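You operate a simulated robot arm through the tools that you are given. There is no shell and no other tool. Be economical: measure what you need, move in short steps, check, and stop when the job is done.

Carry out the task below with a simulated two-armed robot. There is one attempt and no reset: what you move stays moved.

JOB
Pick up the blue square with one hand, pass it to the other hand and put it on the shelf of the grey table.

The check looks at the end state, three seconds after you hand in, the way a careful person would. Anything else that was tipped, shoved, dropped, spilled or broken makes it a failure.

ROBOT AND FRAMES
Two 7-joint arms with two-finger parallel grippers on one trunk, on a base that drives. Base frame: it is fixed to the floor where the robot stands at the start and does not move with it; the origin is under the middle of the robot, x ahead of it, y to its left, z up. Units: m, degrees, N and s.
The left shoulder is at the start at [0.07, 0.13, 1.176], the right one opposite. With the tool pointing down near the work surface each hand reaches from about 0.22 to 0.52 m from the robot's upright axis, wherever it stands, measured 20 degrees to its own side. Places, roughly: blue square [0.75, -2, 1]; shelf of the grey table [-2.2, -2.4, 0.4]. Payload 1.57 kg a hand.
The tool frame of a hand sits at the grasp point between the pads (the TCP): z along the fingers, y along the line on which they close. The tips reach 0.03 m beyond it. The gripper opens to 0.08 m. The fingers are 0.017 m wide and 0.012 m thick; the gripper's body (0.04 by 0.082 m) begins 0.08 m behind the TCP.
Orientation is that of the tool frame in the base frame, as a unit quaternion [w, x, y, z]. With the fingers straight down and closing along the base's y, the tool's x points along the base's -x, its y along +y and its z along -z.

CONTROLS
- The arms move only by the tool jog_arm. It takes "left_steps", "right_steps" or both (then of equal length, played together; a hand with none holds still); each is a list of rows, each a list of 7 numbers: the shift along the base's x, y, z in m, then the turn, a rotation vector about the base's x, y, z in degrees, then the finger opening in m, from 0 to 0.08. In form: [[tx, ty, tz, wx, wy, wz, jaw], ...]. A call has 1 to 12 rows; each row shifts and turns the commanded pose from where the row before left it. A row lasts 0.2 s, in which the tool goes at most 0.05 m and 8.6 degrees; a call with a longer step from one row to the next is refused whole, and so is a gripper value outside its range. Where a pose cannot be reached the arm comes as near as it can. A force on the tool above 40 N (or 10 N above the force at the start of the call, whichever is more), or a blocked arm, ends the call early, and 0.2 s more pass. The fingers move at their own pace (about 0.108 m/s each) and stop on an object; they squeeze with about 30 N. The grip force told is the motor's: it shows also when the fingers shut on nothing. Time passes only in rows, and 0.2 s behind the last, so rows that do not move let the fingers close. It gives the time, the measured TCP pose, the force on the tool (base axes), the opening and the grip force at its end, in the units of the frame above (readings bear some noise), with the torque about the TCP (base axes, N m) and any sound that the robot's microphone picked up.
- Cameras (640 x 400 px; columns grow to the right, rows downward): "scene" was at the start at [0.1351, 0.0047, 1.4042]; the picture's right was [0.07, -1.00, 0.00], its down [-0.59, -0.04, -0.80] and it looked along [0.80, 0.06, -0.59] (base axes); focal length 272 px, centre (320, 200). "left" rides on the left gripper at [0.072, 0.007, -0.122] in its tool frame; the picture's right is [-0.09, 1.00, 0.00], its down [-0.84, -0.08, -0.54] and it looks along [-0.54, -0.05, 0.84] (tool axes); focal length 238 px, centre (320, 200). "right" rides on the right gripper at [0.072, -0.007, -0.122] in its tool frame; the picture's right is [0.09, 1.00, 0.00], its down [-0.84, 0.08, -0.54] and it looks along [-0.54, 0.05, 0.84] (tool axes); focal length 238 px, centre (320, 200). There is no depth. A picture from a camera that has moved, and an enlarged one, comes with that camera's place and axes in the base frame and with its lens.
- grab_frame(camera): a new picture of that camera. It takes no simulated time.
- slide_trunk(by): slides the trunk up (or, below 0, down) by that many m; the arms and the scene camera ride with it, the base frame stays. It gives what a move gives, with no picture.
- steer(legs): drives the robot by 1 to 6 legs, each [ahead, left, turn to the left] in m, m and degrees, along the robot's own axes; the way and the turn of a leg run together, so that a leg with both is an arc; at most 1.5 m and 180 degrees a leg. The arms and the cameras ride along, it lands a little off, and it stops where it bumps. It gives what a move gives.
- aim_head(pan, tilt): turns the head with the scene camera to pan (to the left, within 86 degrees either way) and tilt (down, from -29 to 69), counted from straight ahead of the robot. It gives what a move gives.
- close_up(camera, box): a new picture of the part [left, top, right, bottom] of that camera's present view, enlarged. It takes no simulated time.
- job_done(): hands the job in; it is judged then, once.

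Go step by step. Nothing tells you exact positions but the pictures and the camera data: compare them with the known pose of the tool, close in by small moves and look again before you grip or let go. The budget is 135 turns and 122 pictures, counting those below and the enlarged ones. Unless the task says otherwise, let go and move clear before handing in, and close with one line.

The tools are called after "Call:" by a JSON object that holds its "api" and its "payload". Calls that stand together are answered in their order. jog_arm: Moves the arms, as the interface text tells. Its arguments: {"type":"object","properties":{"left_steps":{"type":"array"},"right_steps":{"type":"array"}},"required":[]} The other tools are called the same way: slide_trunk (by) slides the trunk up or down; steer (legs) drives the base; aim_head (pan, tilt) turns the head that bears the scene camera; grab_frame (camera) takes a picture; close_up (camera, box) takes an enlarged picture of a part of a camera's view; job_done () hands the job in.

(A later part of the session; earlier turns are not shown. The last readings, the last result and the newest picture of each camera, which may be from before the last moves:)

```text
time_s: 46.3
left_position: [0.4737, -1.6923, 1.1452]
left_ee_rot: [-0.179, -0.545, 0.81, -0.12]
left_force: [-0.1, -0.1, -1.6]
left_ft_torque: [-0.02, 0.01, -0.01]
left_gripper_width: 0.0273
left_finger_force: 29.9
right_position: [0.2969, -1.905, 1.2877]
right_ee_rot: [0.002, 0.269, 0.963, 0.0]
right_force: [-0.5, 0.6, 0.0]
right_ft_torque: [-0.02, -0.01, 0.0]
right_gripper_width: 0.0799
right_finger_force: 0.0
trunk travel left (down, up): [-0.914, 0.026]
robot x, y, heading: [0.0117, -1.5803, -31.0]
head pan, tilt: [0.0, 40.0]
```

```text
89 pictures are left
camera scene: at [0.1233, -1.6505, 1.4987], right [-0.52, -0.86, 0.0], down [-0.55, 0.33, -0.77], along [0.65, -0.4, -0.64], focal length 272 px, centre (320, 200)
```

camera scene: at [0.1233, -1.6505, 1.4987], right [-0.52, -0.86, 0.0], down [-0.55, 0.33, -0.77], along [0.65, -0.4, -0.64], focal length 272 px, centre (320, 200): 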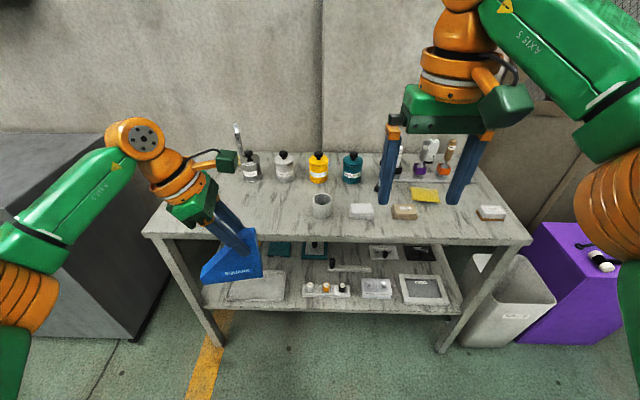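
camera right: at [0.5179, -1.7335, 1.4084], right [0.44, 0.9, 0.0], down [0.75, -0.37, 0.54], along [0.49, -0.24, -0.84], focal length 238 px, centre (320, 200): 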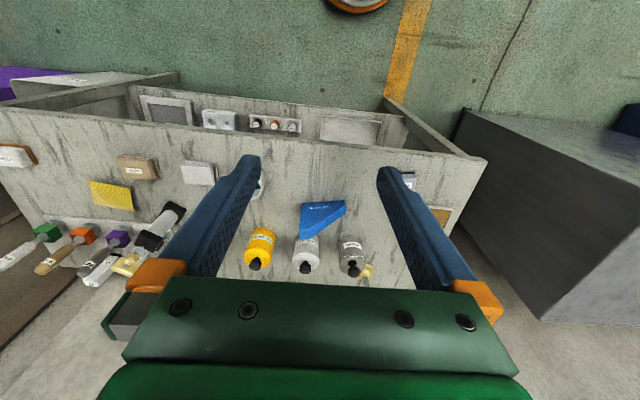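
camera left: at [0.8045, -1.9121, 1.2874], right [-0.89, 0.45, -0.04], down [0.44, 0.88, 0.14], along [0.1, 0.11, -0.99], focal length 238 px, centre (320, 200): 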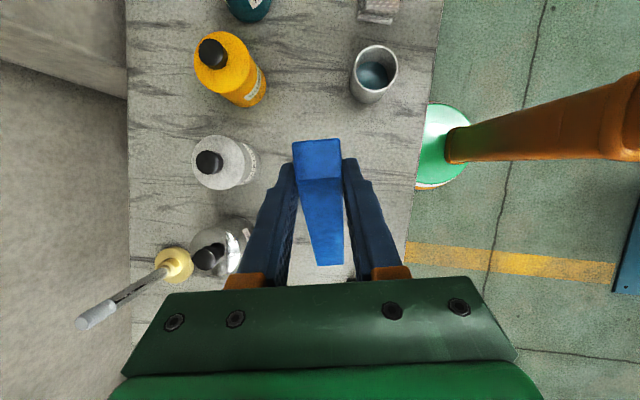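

Now the handover set-up: I bring the square toward the middle while yawing it -70° so its tall edge faces back to the right hand, and move the right hand aside and yaw it +29°.

Call:
{"api": "jog_arm", "payload": {"left_steps": [[-0.0083, -0.0108, 0, 0, 0, -7.78, 0], [-0.0083, -0.0108, 0, 0, 0, -7.78, 0], [-0.0083, -0.0108, 0, 0, 0, -7.78, 0], [-0.0083, -0.0108, 0, 0, 0, -7.78, 0], [-0.0083, -0.0108, 0, 0, 0, -7.78, 0], [-0.0083, -0.0108, 0, 0, 0, -7.78, 0], [-0.0083, -0.0108, 0, 0, 0, -7.78, 0], [-0.0083, -0.0108, 0, 0, 0, -7.78, 0], [-0.0083, -0.0108, 0, 0, 0, -7.78, 0], [0, 0, 0, 0, 0, 0, 0]], "right_steps": [[-0.006, -0.0095, 0, 0, 0, 3.22, 0.08], [-0.006, -0.0095, 0, 0, 0, 3.22, 0.08], [-0.006, -0.0095, 0, 0, 0, 3.22, 0.08], [-0.006, -0.0095, 0, 0, 0, 3.22, 0.08], [-0.006, -0.0095, 0, 0, 0, 3.22, 0.08], [-0.006, -0.0095, 0, 0, 0, 3.22, 0.08], [-0.006, -0.0095, 0, 0, 0, 3.22, 0.08], [-0.006, -0.0095, 0, 0, 0, 3.22, 0.08], [-0.006, -0.0095, 0, 0, 0, 3.22, 0.08], [0, 0, 0, 0, 0, 0, 0.08]]}}

Call:
{"api": "grab_frame", "payload": {"camera": "scene"}}

```text
time_s: 48.5
left_position: [0.3663, -1.7567, 1.142]
left_ee_rot: [-0.216, 0.019, 0.976, 0.004]
left_force: [0.0, -0.5, -2.4]
left_ft_torque: [0.0, 0.0, -0.01]
left_gripper_width: 0.0276
left_finger_force: 29.8
left hand out of reach, approached as far as the arm can: row 5, 6, 7, 8, 9
right_position: [0.2251, -1.9561, 1.2642]
right_ee_rot: [0.002, 0.022, 1.0, 0.0]
right_force: [-0.2, 0.1, 0.2]
right_ft_torque: [0.0, -0.01, -0.02]
right_gripper_width: 0.0799
right_finger_force: 0.2
right hand out of reach, approached as far as the arm can: row 6, 7, 8, 9
trunk travel left (down, up): [-0.914, 0.026]
robot x, y, heading: [0.0072, -1.5785, -31.4]
head pan, tilt: [0.0, 40.0]
```

```text
88 pictures are left
camera scene: at [0.1228, -1.6506, 1.4988], right [-0.52, -0.86, 0.0], down [-0.55, 0.33, -0.77], along [0.65, -0.4, -0.64], focal length 272 px, centre (320, 200)
```

scene: 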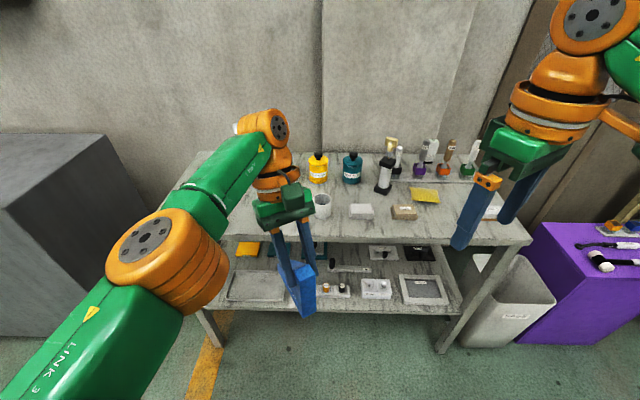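

The orientations were reached; the tall edge now faces back along -x. I take a closer look at the square in the hand.

Call:
{"api": "close_up", "payload": {"camera": "scene", "box": [220, 170, 380, 330]}}

Call:
{"api": "grab_frame", "payload": {"camera": "left"}}

Call:
{"api": "grab_frame", "payload": {"camera": "right"}}

```text
2.50 times, centred on (300, 250) of scene
camera zoom: at [0.1228, -1.6506, 1.4988], right [-0.52, -0.86, 0.0], down [-0.55, 0.33, -0.77], along [0.65, -0.4, -0.64], focal length 680 px, centre (370, 75)
```

zoom: 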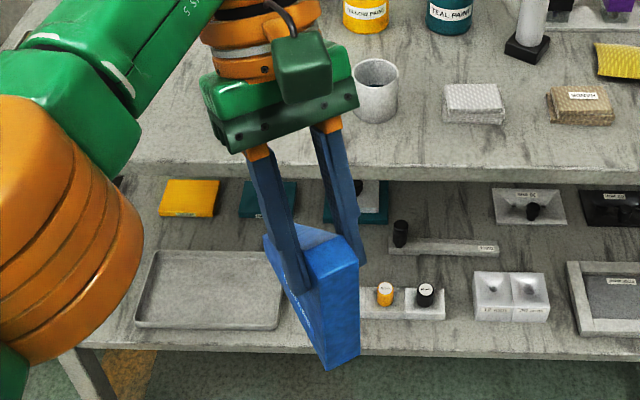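

```text
86 pictures are left
camera left: at [0.3532, -1.7506, 1.2835], right [0.12, 0.99, -0.04], down [0.98, -0.12, 0.14], along [0.13, -0.06, -0.99], focal length 238 px, centre (320, 200)
```

left: 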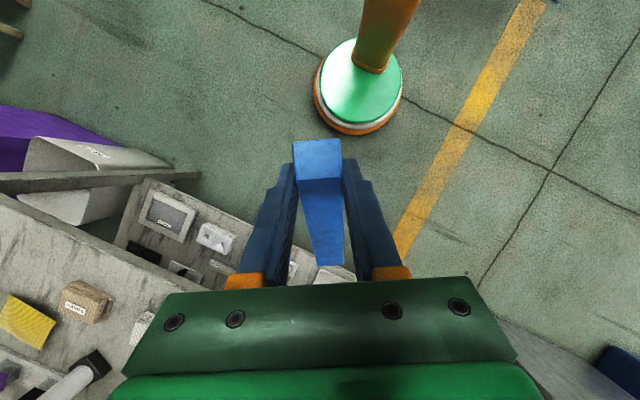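

```text
85 pictures are left
camera right: at [0.1522, -1.9596, 1.3849], right [-0.05, 1.0, 0.0], down [0.84, 0.04, 0.55], along [0.54, 0.03, -0.84], focal length 238 px, centre (320, 200)
```

right: 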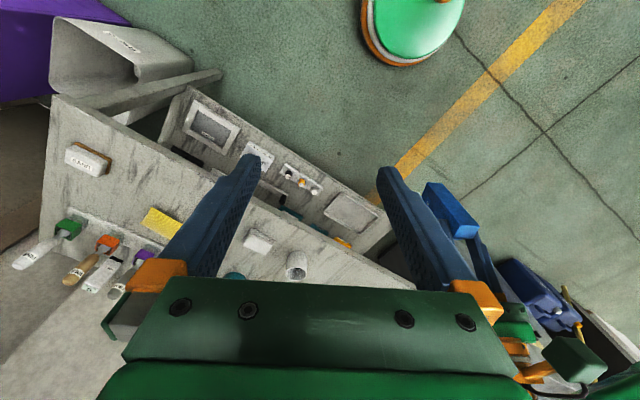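

The tall edge is at about x 0.34, base of the square near z 1.05. To give the right arm room I lower and push out the left hand a bit, while pitching the right hand 45° forward.

Call:
{"api": "jog_arm", "payload": {"left_steps": [[0, 0, -0.02, 0, 0, 0, 0], [0.01, -0.006, -0.02, 0, 0, 0, 0], [0.01, -0.006, -0.02, 0, 0, 0, 0], [0.012, -0.008, -0.02, 0, 0, 0, 0], [0.014, -0.008, -0.02, 0, 0, 0, 0], [0.014, -0.008, -0.02, 0, 0, 0, 0], [0, 0, 0, 0, 0, 0, 0]], "right_steps": [[0, 0, -0.016, 0, -7.5, 0, 0.08], [0, 0, -0.016, 0, -7.5, 0, 0.08], [0, 0, -0.016, 0, -7.5, 0, 0.08], [0, 0, -0.016, 0, -7.5, 0, 0.08], [0, 0, -0.016, 0, -7.5, 0, 0.08], [0, 0, -0.016, 0, -7.5, 0, 0.08], [0, 0, 0, 0, 0, 0, 0.08]]}}

Call:
{"api": "grab_frame", "payload": {"camera": "scene"}}

Call:
{"api": "grab_frame", "payload": {"camera": "right"}}

```text
time_s: 50.1
left_position: [0.3803, -1.7422, 1.0311]
left_ee_rot: [-0.215, 0.019, 0.976, 0.003]
left_force: [-0.4, -0.1, -2.0]
left_ft_torque: [0.02, 0.02, 0.02]
left_gripper_width: 0.0275
left_finger_force: 29.3
left hand out of reach, approached as far as the arm can: row 2, 3, 4, 5, 6
right_position: [0.2252, -1.9554, 1.1685]
right_ee_rot: [0.384, 0.018, 0.923, 0.008]
right_force: [0.8, 0.1, 0.0]
right_ft_torque: [0.0, 0.05, 0.01]
right_gripper_width: 0.08
right_finger_force: 0.1
trunk travel left (down, up): [-0.914, 0.026]
robot x, y, heading: [0.01, -1.5795, -31.3]
head pan, tilt: [0.0, 40.0]
```

```text
84 pictures are left
camera scene: at [0.123, -1.6505, 1.4988], right [-0.52, -0.86, 0.0], down [-0.55, 0.33, -0.77], along [0.65, -0.4, -0.64], focal length 272 px, centre (320, 200)
```

scene: 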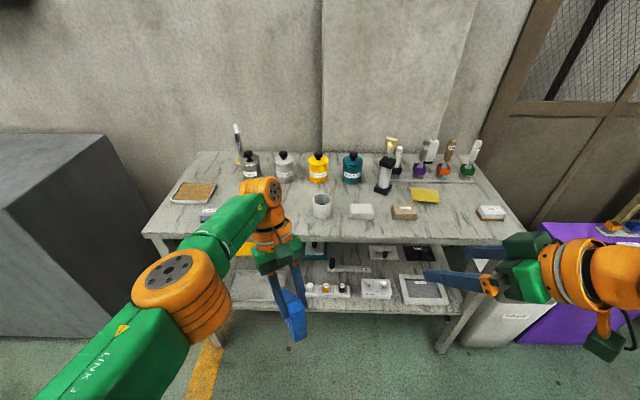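

```text
83 pictures are left
camera right: at [0.089, -1.9596, 1.2023], right [-0.04, 1.0, -0.04], down [0.21, 0.04, 0.98], along [0.98, 0.03, -0.21], focal length 238 px, centre (320, 200)
```

right: 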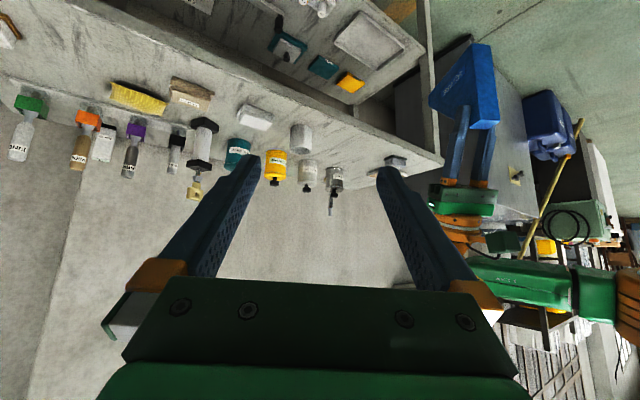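

The right hand reached 45° pitch. I bring it in line behind the square's tall edge, still about 0.19 m back along its finger axis.

Call:
{"api": "jog_arm", "payload": {"right_steps": [[0, 0.0305, -0.008, 0, 0, 0, 0.08], [0, 0.0305, -0.008, 0, 0, 0, 0.08], [0, 0.0305, -0.008, 0, 0, 0, 0.08], [0, 0.0305, -0.008, 0, 0, 0, 0.08], [0, 0.0305, -0.008, 0, 0, 0, 0.08], [0, 0.0305, -0.008, 0, 0, 0, 0.08], [0.003, 0.0305, -0.008, 0, 0, 0, 0.08], [0, 0, 0, 0, 0, 0, 0.08]]}}

Call:
{"api": "grab_frame", "payload": {"camera": "scene"}}

Call:
{"api": "grab_frame", "payload": {"camera": "right"}}

```text
time_s: 51.9
left_position: [0.3819, -1.7434, 1.0321]
left_ee_rot: [-0.216, 0.019, 0.976, 0.003]
left_force: [0.2, -0.4, -2.6]
left_ft_torque: [-0.01, 0.04, 0.0]
left_gripper_width: 0.0276
left_finger_force: 30.1
right_position: [0.2958, -1.7885, 1.1208]
right_ee_rot: [0.384, 0.018, 0.923, 0.009]
right_force: [-0.3, 0.5, 0.4]
right_ft_torque: [0.0, 0.03, -0.02]
right_gripper_width: 0.08
right_finger_force: 0.0
right hand out of reach, approached as far as the arm can: row 2, 3, 4, 5, 6
trunk travel left (down, up): [-0.914, 0.026]
robot x, y, heading: [0.0117, -1.5771, -31.1]
head pan, tilt: [0.0, 40.0]
```

```text
82 pictures are left
camera scene: at [0.1224, -1.6506, 1.4988], right [-0.52, -0.86, 0.0], down [-0.55, 0.33, -0.77], along [0.66, -0.4, -0.64], focal length 272 px, centre (320, 200)
```

scene: 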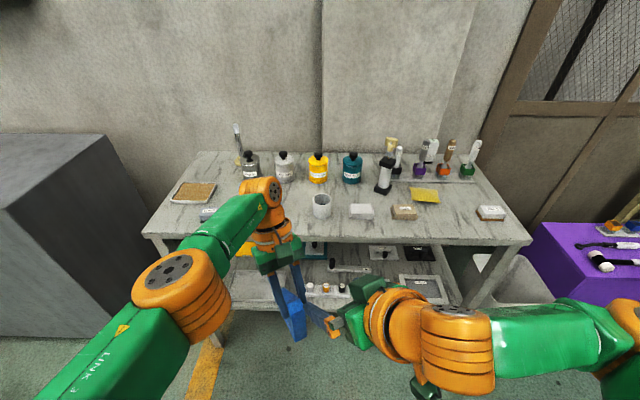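

```text
81 pictures are left
camera right: at [0.1589, -1.7923, 1.1551], right [-0.04, 1.0, -0.04], down [0.21, 0.04, 0.98], along [0.98, 0.03, -0.21], focal length 238 px, centre (320, 200)
```

right: 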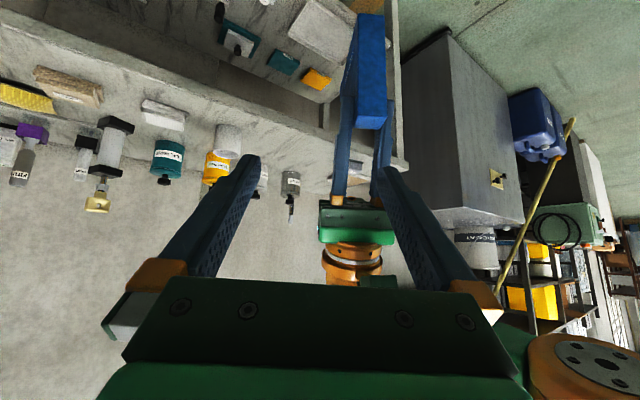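

The right hand is higher and 0.045 m to the right of the needed line. I shift it left and down, staying behind the tall edge.

Call:
{"api": "jog_arm", "payload": {"right_steps": [[0, 0.015, -0.024, 0, 0, 0, 0.08], [0, 0.015, -0.024, 0, 0, 0, 0.08], [0, 0.015, -0.025, 0, 0, 0, 0.08], [0, 0, 0, 0, 0, 0, 0.08]]}}

Call:
{"api": "close_up", "payload": {"camera": "scene", "box": [220, 220, 460, 400]}}

Call:
{"api": "grab_frame", "payload": {"camera": "right"}}

Call:
{"api": "grab_frame", "payload": {"camera": "left"}}

```text
time_s: 52.9
left_position: [0.3804, -1.7425, 1.0304]
left_ee_rot: [-0.216, 0.019, 0.976, 0.003]
left_force: [-0.7, -0.2, -2.2]
left_ft_torque: [-0.02, 0.06, -0.01]
left_gripper_width: 0.0274
left_finger_force: 30.3
right_position: [0.2938, -1.7466, 1.0475]
right_ee_rot: [0.384, 0.018, 0.923, 0.009]
right_force: [0.9, 0.4, -1.1]
right_ft_torque: [-0.01, 0.03, 0.01]
right_gripper_width: 0.08
right_finger_force: 0.1
trunk travel left (down, up): [-0.914, 0.026]
robot x, y, heading: [0.0105, -1.5804, -31.0]
head pan, tilt: [0.0, 40.0]
```

```text
2.22 times, centred on (340, 310) of scene
camera zoom: at [0.123, -1.6506, 1.4988], right [-0.52, -0.86, 0.0], down [-0.55, 0.33, -0.77], along [0.65, -0.4, -0.64], focal length 605 px, centre (276, -44)
```

zoom: 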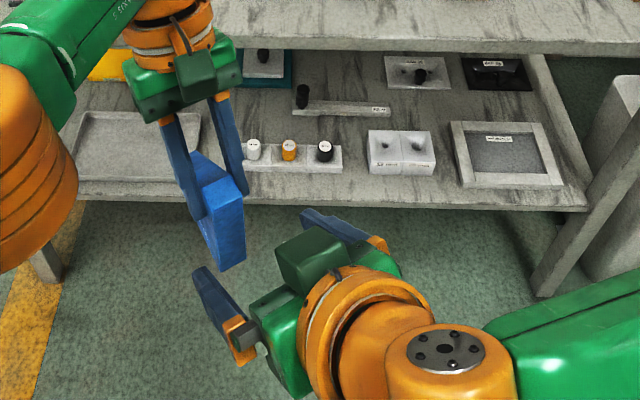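

```text
79 pictures are left
camera right: at [0.156, -1.7493, 1.0823], right [-0.04, 1.0, -0.04], down [0.21, 0.04, 0.98], along [0.98, 0.03, -0.21], focal length 238 px, centre (320, 200)
```

right: 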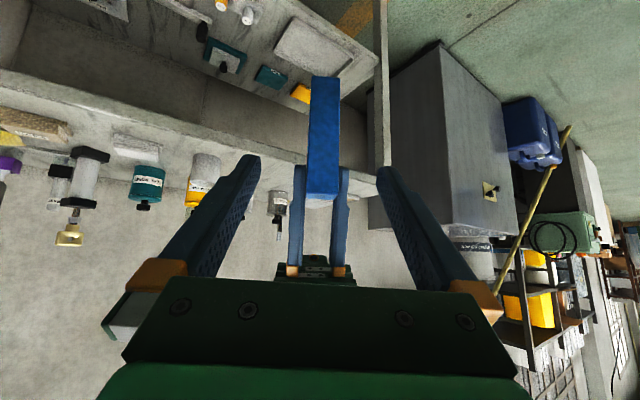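

```text
78 pictures are left
camera left: at [0.368, -1.7363, 1.1728], right [0.12, 0.99, -0.04], down [0.98, -0.11, 0.14], along [0.13, -0.06, -0.99], focal length 238 px, centre (320, 200)
```

left: 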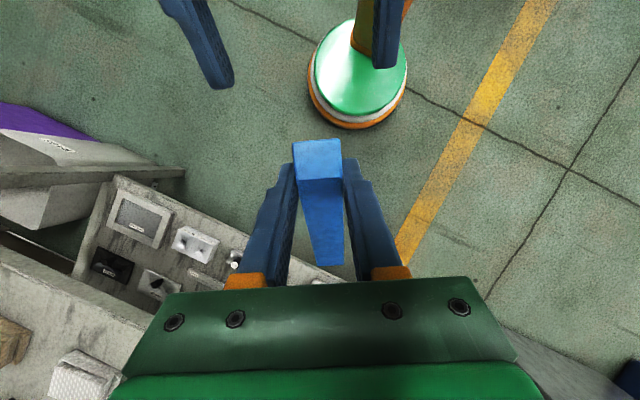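

Both wrist views look good. I measure the tall face more precisely in an enlargement.

Call:
{"api": "close_up", "payload": {"camera": "right", "box": [240, 60, 400, 220]}}

Call:
{"api": "close_up", "payload": {"camera": "left", "box": [160, 0, 420, 170]}}

```text
2.50 times, centred on (320, 140) of right
camera zoom: at [0.156, -1.7493, 1.0823], right [-0.04, 1.0, -0.04], down [0.21, 0.04, 0.98], along [0.98, 0.03, -0.21], focal length 596 px, centre (320, 350)
```

zoom: 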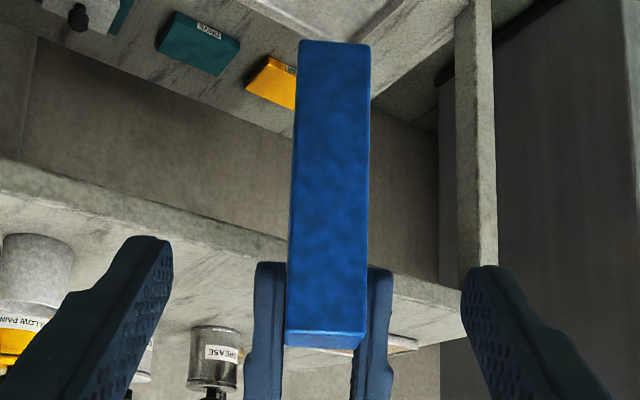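

```text
2.35 times, centred on (290, 85) of left
camera zoom: at [0.368, -1.7363, 1.1728], right [0.12, 0.99, -0.04], down [0.98, -0.11, 0.14], along [0.13, -0.06, -0.99], focal length 561 px, centre (391, 471)
```

zoom: 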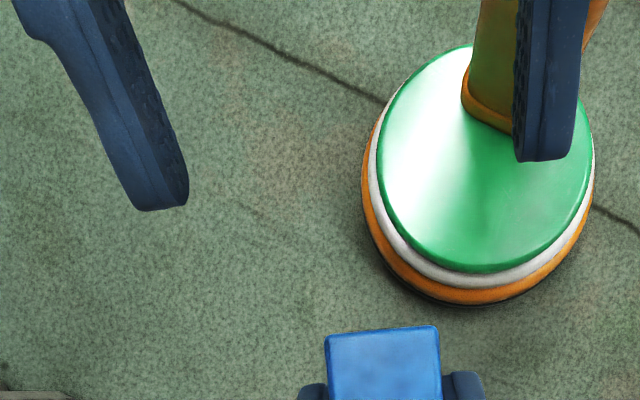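

The tall face spans z 0.921–1.031 at x 0.354, y -1.742; the left fingers only hold the top 27 mm, leaving plenty of room below. I advance the right hand along its axis to straddle the lower part.

Call:
{"api": "jog_arm", "payload": {"right_steps": [[0.0195, 0.0015, -0.0214, 0, 0, 0, 0.08], [0.0195, 0.0015, -0.0214, 0, 0, 0, 0.08], [0.0195, 0.0015, -0.0214, 0, 0, 0, 0.08], [0.0195, 0, -0.0214, 0, 0, 0, 0.08], [0, 0, 0, 0, 0, 0, 0.08]]}}

Call:
{"api": "grab_frame", "payload": {"camera": "right"}}

Call:
{"api": "close_up", "payload": {"camera": "left", "box": [200, 40, 440, 200]}}

Call:
{"api": "close_up", "payload": {"camera": "scene", "box": [220, 220, 460, 400]}}

```text
time_s: 54.1
left_position: [0.3818, -1.7419, 1.0312]
left_ee_rot: [-0.216, 0.018, 0.976, 0.003]
left_force: [0.6, -0.1, -2.3]
left_ft_torque: [0.02, 0.02, -0.03]
left_gripper_width: 0.0277
left_finger_force: 29.2
right_position: [0.3692, -1.7364, 0.9632]
right_ee_rot: [0.38, 0.019, 0.925, 0.008]
right_force: [-0.6, 0.1, -0.6]
right_ft_torque: [0.0, 0.01, 0.03]
right_gripper_width: 0.08
right_finger_force: 0.1
trunk travel left (down, up): [-0.914, 0.026]
robot x, y, heading: [0.0087, -1.5795, -31.1]
head pan, tilt: [0.0, 40.0]
```

```text
75 pictures are left
camera right: at [0.2322, -1.7406, 0.9986], right [-0.04, 1.0, -0.04], down [0.21, 0.04, 0.98], along [0.98, 0.03, -0.22], focal length 238 px, centre (320, 200)
```

right: 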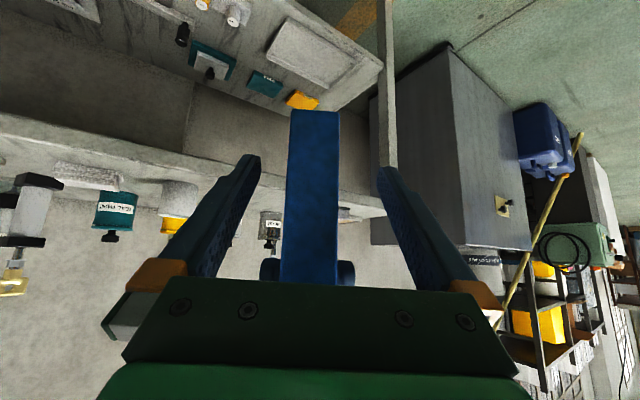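

```text
2.50 times, centred on (320, 120) of left
camera zoom: at [0.368, -1.736, 1.1729], right [0.12, 0.99, -0.04], down [0.98, -0.11, 0.14], along [0.13, -0.06, -0.99], focal length 596 px, centre (320, 400)
```

zoom: 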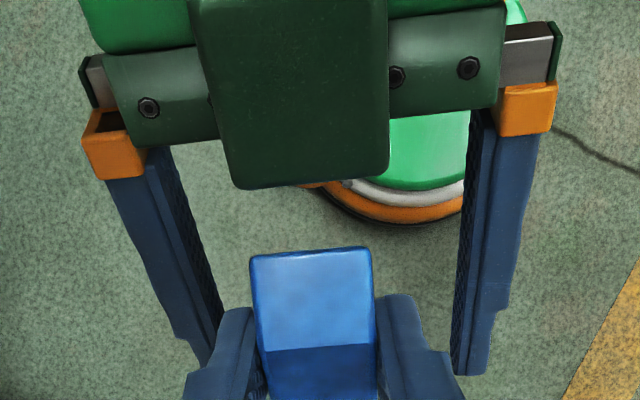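

```text
2.22 times, centred on (340, 310) of scene
camera zoom: at [0.1229, -1.6502, 1.4988], right [-0.52, -0.86, 0.0], down [-0.55, 0.33, -0.77], along [0.65, -0.4, -0.64], focal length 605 px, centre (276, -44)
```

zoom: 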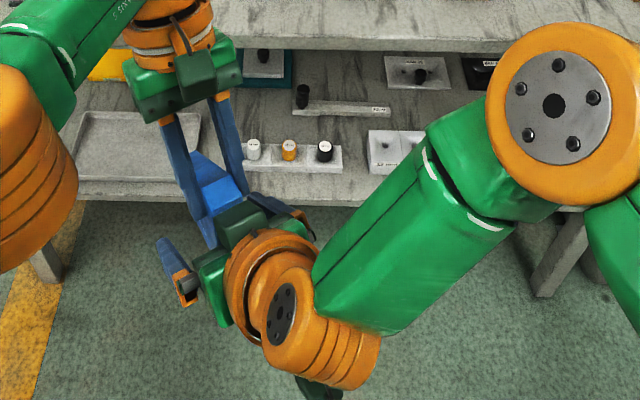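

The right fingers straddle the plate below the left fingers. I centre by -0.004 m in y and close the right gripper.

Call:
{"api": "jog_arm", "payload": {"right_steps": [[0, -0.004, 0, 0, 0, 0, 0.06], [0, 0, 0, 0, 0, 0, 0.04], [0, 0, 0, 0, 0, 0, 0.0], [0, 0, 0, 0, 0, 0, 0.0], [0, 0, 0, 0, 0, 0, 0.0]]}}

Call:
{"api": "grab_frame", "payload": {"camera": "right"}}

Call:
{"api": "grab_frame", "payload": {"camera": "left"}}

```text
time_s: 55.3
left_position: [0.3818, -1.7408, 1.0318]
left_ee_rot: [-0.216, 0.019, 0.976, 0.007]
left_force: [-0.5, 32.6, 10.6]
left_ft_torque: [1.69, 0.17, -0.34]
left_gripper_width: 0.028
left_finger_force: 29.9
right_position: [0.3687, -1.7376, 0.963]
right_ee_rot: [0.38, 0.021, 0.925, 0.006]
right_force: [1.3, -32.7, -10.4]
right_ft_torque: [0.59, 0.04, -0.05]
right_gripper_width: 0.0279
right_finger_force: 29.8
right hand out of reach, approached as far as the arm can: row 1
trunk travel left (down, up): [-0.914, 0.026]
robot x, y, heading: [0.0092, -1.576, -31.3]
head pan, tilt: [0.0, 40.0]
```

```text
72 pictures are left
camera right: at [0.2318, -1.7415, 0.9983], right [-0.03, 1.0, -0.04], down [0.22, 0.04, 0.98], along [0.98, 0.02, -0.22], focal length 238 px, centre (320, 200)
```

right: 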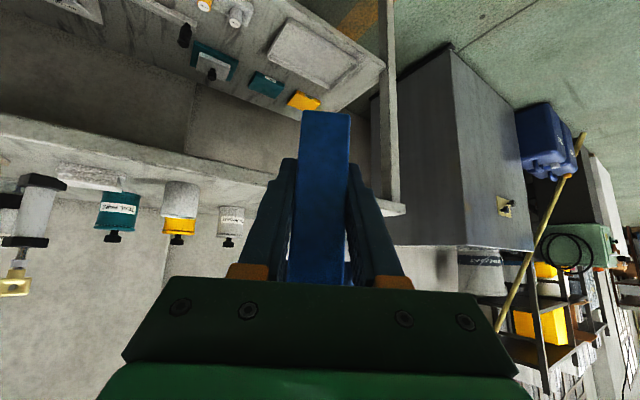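

```text
71 pictures are left
camera left: at [0.3684, -1.7354, 1.1728], right [0.12, 0.99, -0.03], down [0.98, -0.12, 0.14], along [0.13, -0.05, -0.99], focal length 238 px, centre (320, 200)
```

left: 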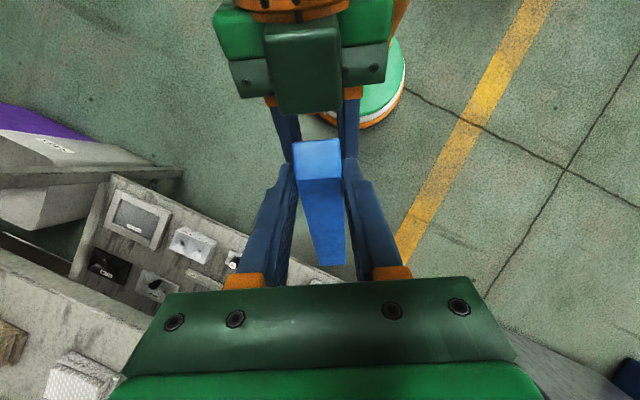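

Both hands hold the square. I open the left hand and withdraw it up along its finger axis.

Call:
{"api": "jog_arm", "payload": {"left_steps": [[0, 0, 0, 0, 0, 0, 0.04], [0, 0, 0, 0, 0, 0, 0.07], [0, 0, 0, 0, 0, 0, 0.08], [0, 0, 0, 0, 0, 0, 0.08]]}}

Call:
{"api": "grab_frame", "payload": {"camera": "left"}}

```text
time_s: 56.3
left_position: [0.3813, -1.742, 1.0327]
left_ee_rot: [-0.216, 0.019, 0.976, 0.003]
left_force: [-0.5, 0.7, -0.4]
left_ft_torque: [0.0, -0.02, 0.01]
left_gripper_width: 0.08
left_finger_force: 0.0
right_position: [0.3694, -1.7367, 0.9641]
right_ee_rot: [0.381, 0.019, 0.924, 0.008]
right_force: [0.9, 1.1, 0.7]
right_ft_torque: [0.01, 0.06, 0.01]
right_gripper_width: 0.0276
right_finger_force: 29.7
trunk travel left (down, up): [-0.914, 0.026]
robot x, y, heading: [0.0054, -1.5783, -31.1]
head pan, tilt: [0.0, 40.0]
```

```text
70 pictures are left
camera left: at [0.368, -1.7363, 1.1728], right [0.12, 0.99, -0.04], down [0.98, -0.11, 0.14], along [0.13, -0.06, -0.99], focal length 238 px, centre (320, 200)
```

left: 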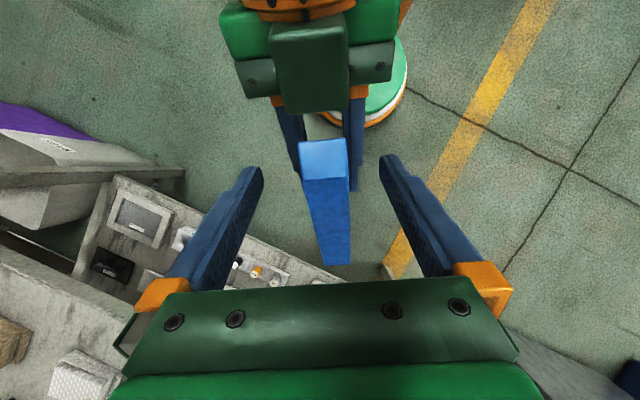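

The right hand holds it alone. I lift the left hand clear, then move it to the left.

Call:
{"api": "jog_arm", "payload": {"left_steps": [[0, 0, 0.02, 0, 0, 0, 0.08], [0, 0, 0.03, 0, 0, 0, 0.08], [0, 0, 0.03, 0, 0, 0, 0.08], [0, 0, 0.03, 0, 0, 0, 0.08], [0.015, 0.026, 0.02, 0, 0, 0, 0.08], [0.02, 0.034, 0, 0, 0, 0, 0.08], [0.02, 0.034, 0, 0, 0, 0, 0.08], [0.02, 0.034, 0, 0, 0, 0, 0.08], [0, 0, 0, 0, 0, 0, 0.08]]}}

Call:
{"api": "grab_frame", "payload": {"camera": "scene"}}

```text
time_s: 58.3
left_position: [0.4578, -1.615, 1.1625]
left_ee_rot: [-0.214, 0.02, 0.977, 0.003]
left_force: [0.4, -0.5, -0.7]
left_ft_torque: [-0.04, 0.01, 0.02]
left_gripper_width: 0.0797
left_finger_force: 0.1
right_position: [0.3682, -1.7369, 0.9642]
right_ee_rot: [0.38, 0.019, 0.925, 0.007]
right_force: [0.3, 0.2, -0.4]
right_ft_torque: [-0.03, 0.09, -0.02]
right_gripper_width: 0.0276
right_finger_force: 29.4
trunk travel left (down, up): [-0.914, 0.026]
robot x, y, heading: [0.0099, -1.5758, -31.3]
head pan, tilt: [0.0, 40.0]
```

```text
69 pictures are left
camera scene: at [0.1229, -1.6507, 1.4988], right [-0.52, -0.86, 0.0], down [-0.55, 0.33, -0.77], along [0.65, -0.4, -0.64], focal length 272 px, centre (320, 200)
```

scene: 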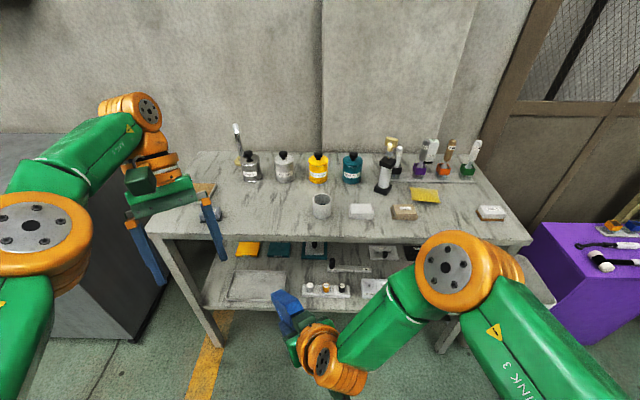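

The square is in the right hand and everything else is undisturbed. I turn right 75° and look toward the grey table.

Call:
{"api": "steer", "payload": {"legs": [[0, 0, -75]]}}

Call:
{"api": "aim_head", "payload": {"pan": -55, "tilt": 22}}

Call:
{"api": "grab_frame", "payload": {"camera": "scene"}}

```text
time_s: 61.9
left_position: [0.0945, -2.0196, 1.1613]
left_ee_rot: [-0.169, 0.607, 0.765, 0.133]
left_force: [0.0, -0.3, 0.1]
left_ft_torque: [0.01, 0.04, -0.02]
left_gripper_width: 0.0798
left_finger_force: 0.1
right_position: [-0.0485, -1.9671, 0.963]
right_ee_rot: [0.307, 0.576, 0.724, -0.225]
right_force: [-0.7, -0.6, 0.8]
right_ft_torque: [0.05, 0.0, -0.05]
right_gripper_width: 0.0276
right_finger_force: 30.1
trunk travel left (down, up): [-0.914, 0.026]
robot x, y, heading: [0.0126, -1.5785, -106.0]
head pan, tilt: [0.0, 40.0]
```

```text
time_s: 63.2
left_position: [0.0949, -2.0211, 1.1615]
left_ee_rot: [-0.169, 0.606, 0.765, 0.133]
left_force: [0.5, -0.4, 0.4]
left_ft_torque: [0.03, 0.0, -0.02]
left_gripper_width: 0.0801
left_finger_force: 0.0
right_position: [-0.0486, -1.9674, 0.964]
right_ee_rot: [0.307, 0.576, 0.724, -0.224]
right_force: [-0.8, 1.0, -0.5]
right_ft_torque: [0.05, -0.01, -0.03]
right_gripper_width: 0.0275
right_finger_force: 30.2
trunk travel left (down, up): [-0.914, 0.026]
robot x, y, heading: [0.0059, -1.5808, -106.0]
head pan, tilt: [-55.0, 22.0]
```

```text
68 pictures are left
camera scene: at [-0.0945, -1.6598, 1.527], right [-0.33, 0.94, 0.0], down [0.35, 0.12, -0.93], along [-0.88, -0.31, -0.38], focal length 272 px, centre (320, 200)
```

scene: 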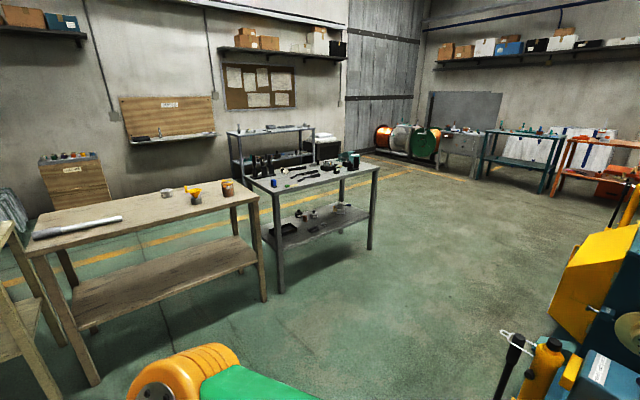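

The grey table is visible at left-centre, behind the wooden one. I enlarge it to see the shelf and legs.

Call:
{"api": "close_up", "payload": {"camera": "scene", "box": [220, 110, 400, 300]}}

```text
2.11 times, centred on (310, 205) of scene
camera zoom: at [-0.0945, -1.6598, 1.527], right [-0.33, 0.94, 0.0], down [0.35, 0.12, -0.93], along [-0.88, -0.31, -0.38], focal length 573 px, centre (341, 190)
```

zoom: 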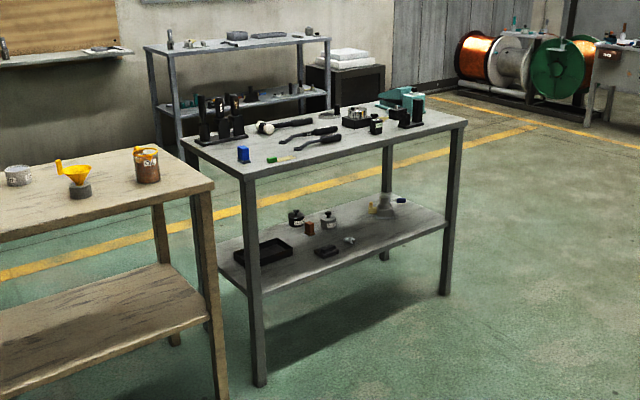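

Grey table: front edge from about (-1.67,-2.53) to (-2.55,-1.97), shelf at z≈0.39, with a free patch near (-2.31,-2.22); I'll face heading about -123°. First I fold the left hand back upright and straighten the right hand to point forward on its own side.

Call:
{"api": "jog_arm", "payload": {"left_steps": [[0.022, 0.028, 0, -8.04, -1.91, 0, 0.08], [0.022, 0.028, 0, -8.04, -1.91, 0, 0.08], [0.022, 0.028, 0, -8.04, -1.91, 0, 0.08], [0.022, 0.028, 0, 0, 0, 0, 0.08], [0.022, 0.028, 0, 0, 0, 0, 0.08], [0.022, 0.028, 0, 0, 0, 0, 0.08], [0, 0, 0, 0, 0, 0, 0.08]], "right_steps": [[-0.025, 0.002, 0, 0, 0, -4.8, 0], [-0.025, 0.002, 0, 0, 0, -4.8, 0], [-0.025, 0.002, 0, 0, 0, -4.8, 0], [-0.025, 0.002, 0, 0, 0, -4.8, 0], [-0.025, 0.002, 0, 0, 0, -4.8, 0], [-0.025, 0.002, 0, 0, 0, -4.8, 0], [0, 0, 0, 0, 0, 0, 0]]}}

Call:
{"api": "aim_head", "payload": {"pan": -20, "tilt": 35}}

Call:
{"api": "grab_frame", "payload": {"camera": "scene"}}

```text
time_s: 64.8
left_position: [0.2252, -1.8542, 1.1606]
left_ee_rot: [-0.001, 0.622, 0.783, 0.0]
left_force: [0.0, -0.2, -0.2]
left_ft_torque: [0.02, -0.01, 0.03]
left_gripper_width: 0.08
left_finger_force: 0.1
right_position: [-0.1985, -1.9546, 0.9626]
right_ee_rot: [0.242, 0.738, 0.558, -0.294]
right_force: [0.9, -0.6, -2.0]
right_ft_torque: [0.06, -0.01, 0.0]
right_gripper_width: 0.0278
right_finger_force: 30.0
trunk travel left (down, up): [-0.914, 0.026]
robot x, y, heading: [0.0105, -1.5748, -105.8]
head pan, tilt: [-55.0, 22.0]
```

```text
time_s: 65.8
left_position: [0.2262, -1.8522, 1.1606]
left_ee_rot: [0.0, 0.622, 0.783, -0.001]
left_force: [-0.6, 0.5, 0.8]
left_ft_torque: [0.02, -0.05, 0.03]
left_gripper_width: 0.0798
left_finger_force: 0.0
right_position: [-0.198, -1.9546, 0.9626]
right_ee_rot: [0.242, 0.737, 0.558, -0.294]
right_force: [0.4, -0.1, -2.5]
right_ft_torque: [0.04, -0.03, 0.01]
right_gripper_width: 0.0277
right_finger_force: 29.6
trunk travel left (down, up): [-0.914, 0.026]
robot x, y, heading: [0.0088, -1.5785, -105.7]
head pan, tilt: [-20.0, 35.0]
```

```text
66 pictures are left
camera scene: at [-0.0588, -1.7, 1.5064], right [-0.81, 0.59, 0.0], down [0.34, 0.46, -0.82], along [-0.48, -0.66, -0.57], focal length 272 px, centre (320, 200)
```

scene: 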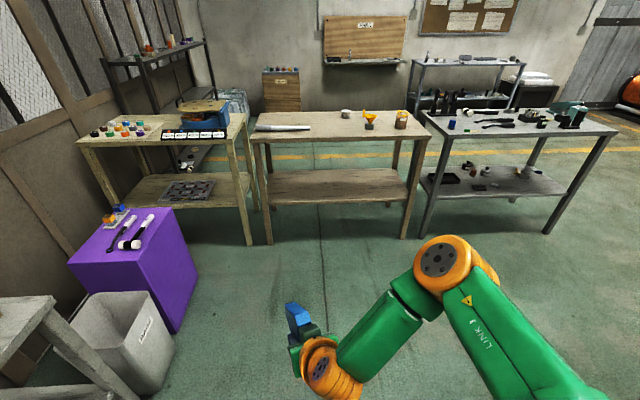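

The route between the lathe and the wooden table is clear. I turn right and drive on the first leg.

Call:
{"api": "steer", "payload": {"legs": [[0, 0, -39.5], [0.9, 0, 0]]}}

Call:
{"api": "aim_head", "payload": {"pan": -30, "tilt": 30}}

Call:
{"api": "grab_frame", "payload": {"camera": "scene"}}

```text
time_s: 72.3
left_position: [-0.7083, -2.445, 1.1605]
left_ee_rot: [0.0, 0.843, 0.538, 0.0]
left_force: [0.0, 0.1, 0.1]
left_ft_torque: [-0.03, 0.02, 0.02]
left_gripper_width: 0.0801
left_finger_force: 0.0
right_position: [-1.1047, -2.2624, 0.9621]
right_ee_rot: [0.133, 0.879, 0.287, -0.357]
right_force: [0.1, 0.9, -1.4]
right_ft_torque: [0.03, -0.08, 0.03]
right_gripper_width: 0.0279
right_finger_force: 30.0
trunk travel left (down, up): [-0.914, 0.026]
robot x, y, heading: [-0.7094, -2.0944, -144.0]
head pan, tilt: [-20.0, 35.0]
```

```text
time_s: 73.0
left_position: [-0.7097, -2.4437, 1.1604]
left_ee_rot: [0.0, 0.844, 0.537, 0.0]
left_force: [0.0, -0.4, -0.9]
left_ft_torque: [0.0, 0.01, 0.02]
left_gripper_width: 0.08
left_finger_force: 0.1
right_position: [-1.1046, -2.2629, 0.9629]
right_ee_rot: [0.132, 0.879, 0.286, -0.357]
right_force: [0.4, 0.0, -2.8]
right_ft_torque: [0.02, -0.02, 0.03]
right_gripper_width: 0.0277
right_finger_force: 30.0
trunk travel left (down, up): [-0.914, 0.026]
robot x, y, heading: [-0.7083, -2.0925, -143.9]
head pan, tilt: [-30.0, 30.0]
```

```text
65 pictures are left
camera scene: at [-0.8422, -2.1354, 1.5141], right [-0.1, 0.99, 0.0], down [0.5, 0.05, -0.87], along [-0.86, -0.09, -0.5], focal length 272 px, centre (320, 200)
```

scene: 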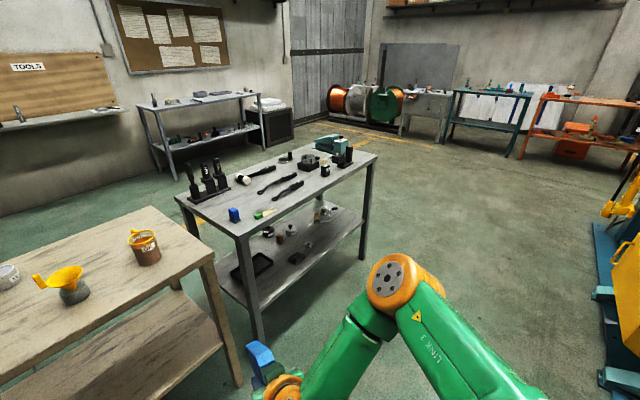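

Clear path. I move diagonally to the standoff in front of the grey table, then turn to face it.

Call:
{"api": "steer", "payload": {"legs": [[0.583, -1.017, 0], [0, 0, 21.4]]}}

Call:
{"api": "aim_head", "payload": {"pan": 0, "tilt": 45}}

Call:
{"api": "grab_frame", "payload": {"camera": "scene"}}

```text
time_s: 80.1
left_position: [-1.6536, -1.9593, 1.1606]
left_ee_rot: [0.0, 0.731, 0.683, 0.0]
left_force: [-0.1, -0.4, 0.0]
left_ft_torque: [0.0, 0.03, 0.0]
left_gripper_width: 0.0798
left_finger_force: 0.0
right_position: [-2.0892, -1.9321, 0.9628]
right_ee_rot: [0.196, 0.812, 0.443, -0.325]
right_force: [0.5, 0.1, -1.9]
right_ft_torque: [0.03, -0.03, 0.0]
right_gripper_width: 0.0279
right_finger_force: 30.0
trunk travel left (down, up): [-0.914, 0.026]
robot x, y, heading: [-1.7801, -1.6338, -122.9]
head pan, tilt: [-30.0, 30.0]
```

```text
time_s: 81.0
left_position: [-1.6536, -1.9587, 1.1607]
left_ee_rot: [-0.001, 0.731, 0.683, 0.0]
left_force: [0.2, -0.7, 0.2]
left_ft_torque: [-0.03, -0.01, -0.01]
left_gripper_width: 0.0796
left_finger_force: 0.0
right_position: [-2.089, -1.932, 0.9636]
right_ee_rot: [0.196, 0.812, 0.442, -0.327]
right_force: [-0.3, 0.1, -1.3]
right_ft_torque: [0.02, -0.05, 0.04]
right_gripper_width: 0.0275
right_finger_force: 29.5
trunk travel left (down, up): [-0.914, 0.026]
robot x, y, heading: [-1.7801, -1.6316, -123.0]
head pan, tilt: [0.0, 45.0]
```

```text
64 pictures are left
camera scene: at [-1.8542, -1.7448, 1.4916], right [-0.84, 0.54, 0.0], down [0.38, 0.59, -0.71], along [-0.38, -0.59, -0.71], focal length 272 px, centre (320, 200)
```

scene: 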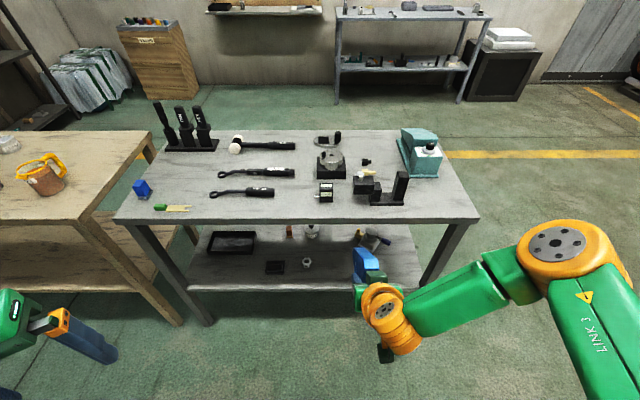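

The square needs to land on the shelf about fwd 0.76, right 0.13 of me, between the bolt and the cylinder fitting; the shelf edge is 0.68 m ahead. I lower the trunk 0.45 m here, still clear of the table, and look.

Call:
{"api": "slide_trunk", "payload": {"by": -0.45}}

Call:
{"api": "grab_frame", "payload": {"camera": "scene"}}

Call:
{"api": "grab_frame", "payload": {"camera": "right"}}

Call:
{"api": "grab_frame", "payload": {"camera": "left"}}

```text
refused: -0.45 is not a number from -0.4 to 0.4
```

```text
63 pictures are left
camera scene: at [-1.8542, -1.7448, 1.4916], right [-0.84, 0.54, 0.0], down [0.38, 0.59, -0.71], along [-0.38, -0.59, -0.71], focal length 272 px, centre (320, 200)
```

scene: 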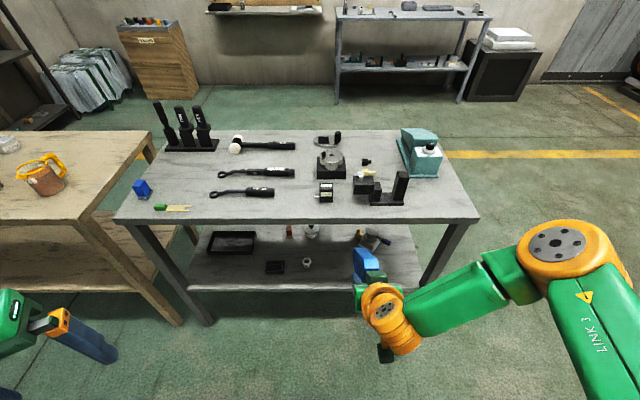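

```text
62 pictures are left
camera right: at [-2.0221, -1.8116, 0.9983], right [0.88, -0.48, -0.04], down [-0.07, -0.21, 0.98], along [-0.47, -0.86, -0.22], focal length 238 px, centre (320, 200)
```

right: 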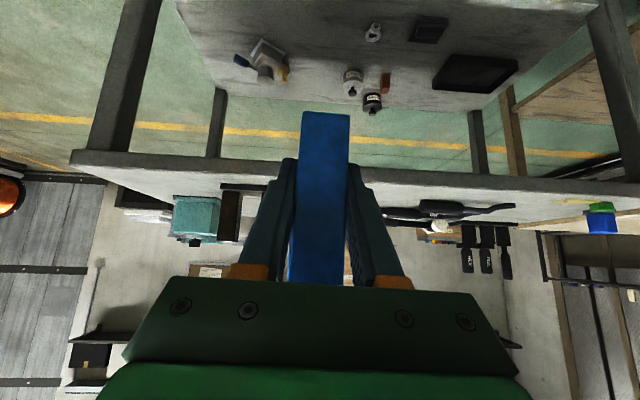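

```text
61 pictures are left
camera left: at [-1.6412, -1.889, 1.2828], right [0.99, -0.16, 0.0], down [-0.13, -0.83, 0.54], along [-0.09, -0.53, -0.84], focal length 238 px, centre (320, 200)
```

left: 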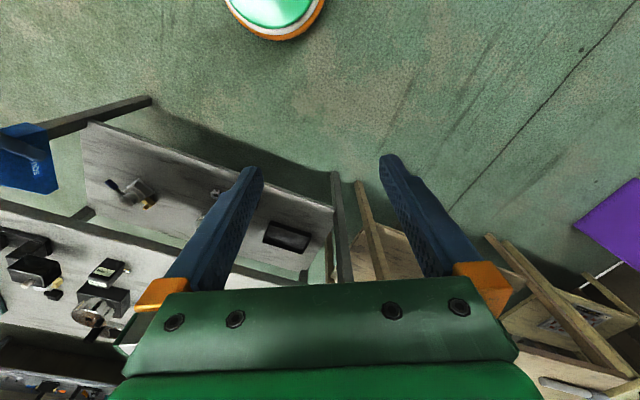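

The wrist camera also confirms the free patch. The trunk slide takes at most 0.4 m, so I lower by 0.4.

Call:
{"api": "slide_trunk", "payload": {"by": -0.4}}

Call:
{"api": "grab_frame", "payload": {"camera": "scene"}}

Call:
{"api": "grab_frame", "payload": {"camera": "right"}}

```text
time_s: 84.8
left_position: [-1.6534, -1.959, 0.7604]
left_ee_rot: [-0.001, 0.731, 0.683, 0.0]
left_force: [-0.6, 0.1, -0.1]
left_ft_torque: [0.03, 0.02, -0.06]
left_gripper_width: 0.0802
left_finger_force: 0.1
right_position: [-2.0884, -1.9322, 0.5633]
right_ee_rot: [0.196, 0.812, 0.442, -0.327]
right_force: [0.5, -0.2, -1.7]
right_ft_torque: [0.06, -0.04, 0.0]
right_gripper_width: 0.0275
right_finger_force: 29.9
trunk travel left (down, up): [-0.514, 0.426]
robot x, y, heading: [-1.7812, -1.6338, -122.7]
head pan, tilt: [0.0, 45.0]
```

```text
60 pictures are left
camera scene: at [-1.8541, -1.7447, 1.0916], right [-0.84, 0.54, 0.0], down [0.38, 0.59, -0.71], along [-0.38, -0.59, -0.71], focal length 272 px, centre (320, 200)
```

scene: 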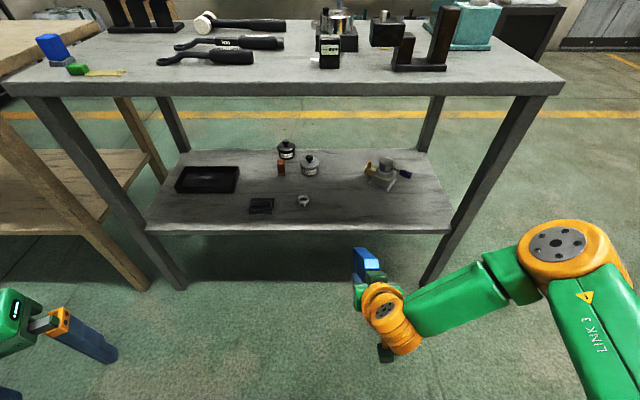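

```text
59 pictures are left
camera right: at [-2.0221, -1.8114, 0.5983], right [0.88, -0.48, -0.04], down [-0.07, -0.21, 0.98], along [-0.47, -0.86, -0.22], focal length 238 px, centre (320, 200)
```

right: 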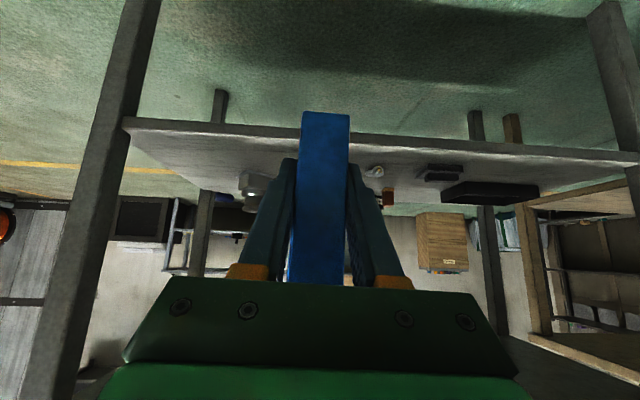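

The shelf is now well visible: the free spot is at the front right, between the bolt and the white clamp-like fitting. I measure shelf height and edge accurately with enlargements.

Call:
{"api": "close_up", "payload": {"camera": "scene", "box": [240, 130, 470, 290]}}

Call:
{"api": "close_up", "payload": {"camera": "right", "box": [120, 80, 440, 240]}}

```text
2.50 times, centred on (355, 210) of scene
camera zoom: at [-1.8541, -1.7447, 1.0916], right [-0.84, 0.54, 0.0], down [0.38, 0.59, -0.71], along [-0.38, -0.59, -0.71], focal length 680 px, centre (232, 175)
```

zoom: 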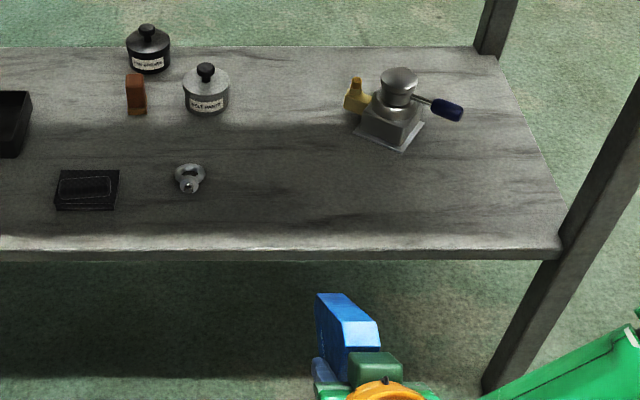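

```text
2.00 times, centred on (280, 160) of right
camera zoom: at [-2.0221, -1.8114, 0.5983], right [0.88, -0.48, -0.04], down [-0.07, -0.21, 0.98], along [-0.47, -0.86, -0.22], focal length 477 px, centre (400, 280)
```

zoom: 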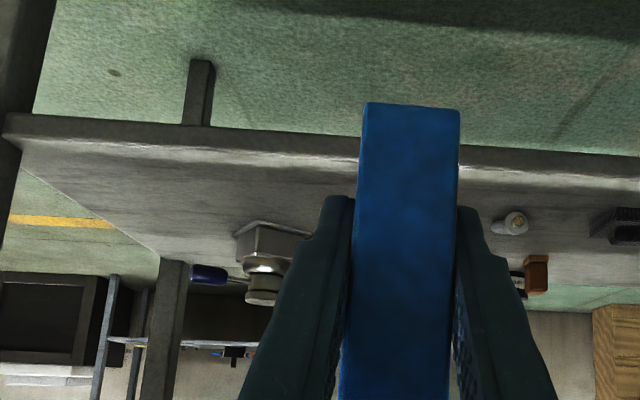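

The shelf top is at z≈0.382 with its front edge 0.718 m ahead; the square's base is 0.045 m below the right TCP. My right elbow would come close to the table's right leg, so I extend the hand forward and to the right first and check the elbow.

Call:
{"api": "jog_arm", "payload": {"right_steps": [[-0.0222, 0.0025, -0.01, 0, 0, -0.4, 0], [-0.0222, 0.0025, -0.01, 0, 0, -0.4, 0], [-0.0222, 0.0025, -0.01, 0, 0, -0.4, 0], [-0.0222, 0.0025, -0.01, 0, 0, -0.4, 0], [-0.0222, 0.0025, -0.01, 0, 0, -0.4, 0], [-0.0222, 0.0025, -0.01, 0, 0, -0.4, 0], [0, 0, 0, 0, 0, 0, 0]]}}

Call:
{"api": "grab_frame", "payload": {"camera": "scene"}}

```text
time_s: 86.4
left_position: [-1.6523, -1.9602, 0.7598]
left_ee_rot: [-0.002, 0.731, 0.683, -0.001]
left_force: [0.0, 0.6, -0.9]
left_ft_torque: [0.0, -0.01, 0.01]
left_gripper_width: 0.0802
left_finger_force: 0.0
right_position: [-2.1788, -1.9551, 0.5474]
right_ee_rot: [0.188, 0.821, 0.426, -0.33]
right_force: [-0.4, 0.4, -2.2]
right_ft_torque: [0.04, 0.0, 0.02]
right_gripper_width: 0.0278
right_finger_force: 30.0
right hand out of reach, approached as far as the arm can: row 1, 2, 3, 4, 5
trunk travel left (down, up): [-0.514, 0.426]
robot x, y, heading: [-1.7833, -1.632, -122.6]
head pan, tilt: [0.0, 45.0]
```

```text
56 pictures are left
camera scene: at [-1.8537, -1.745, 1.0915], right [-0.84, 0.54, 0.0], down [0.38, 0.59, -0.71], along [-0.38, -0.59, -0.71], focal length 272 px, centre (320, 200)
```

scene: 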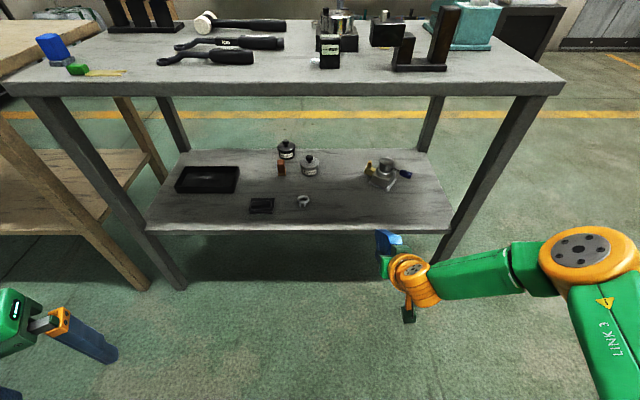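

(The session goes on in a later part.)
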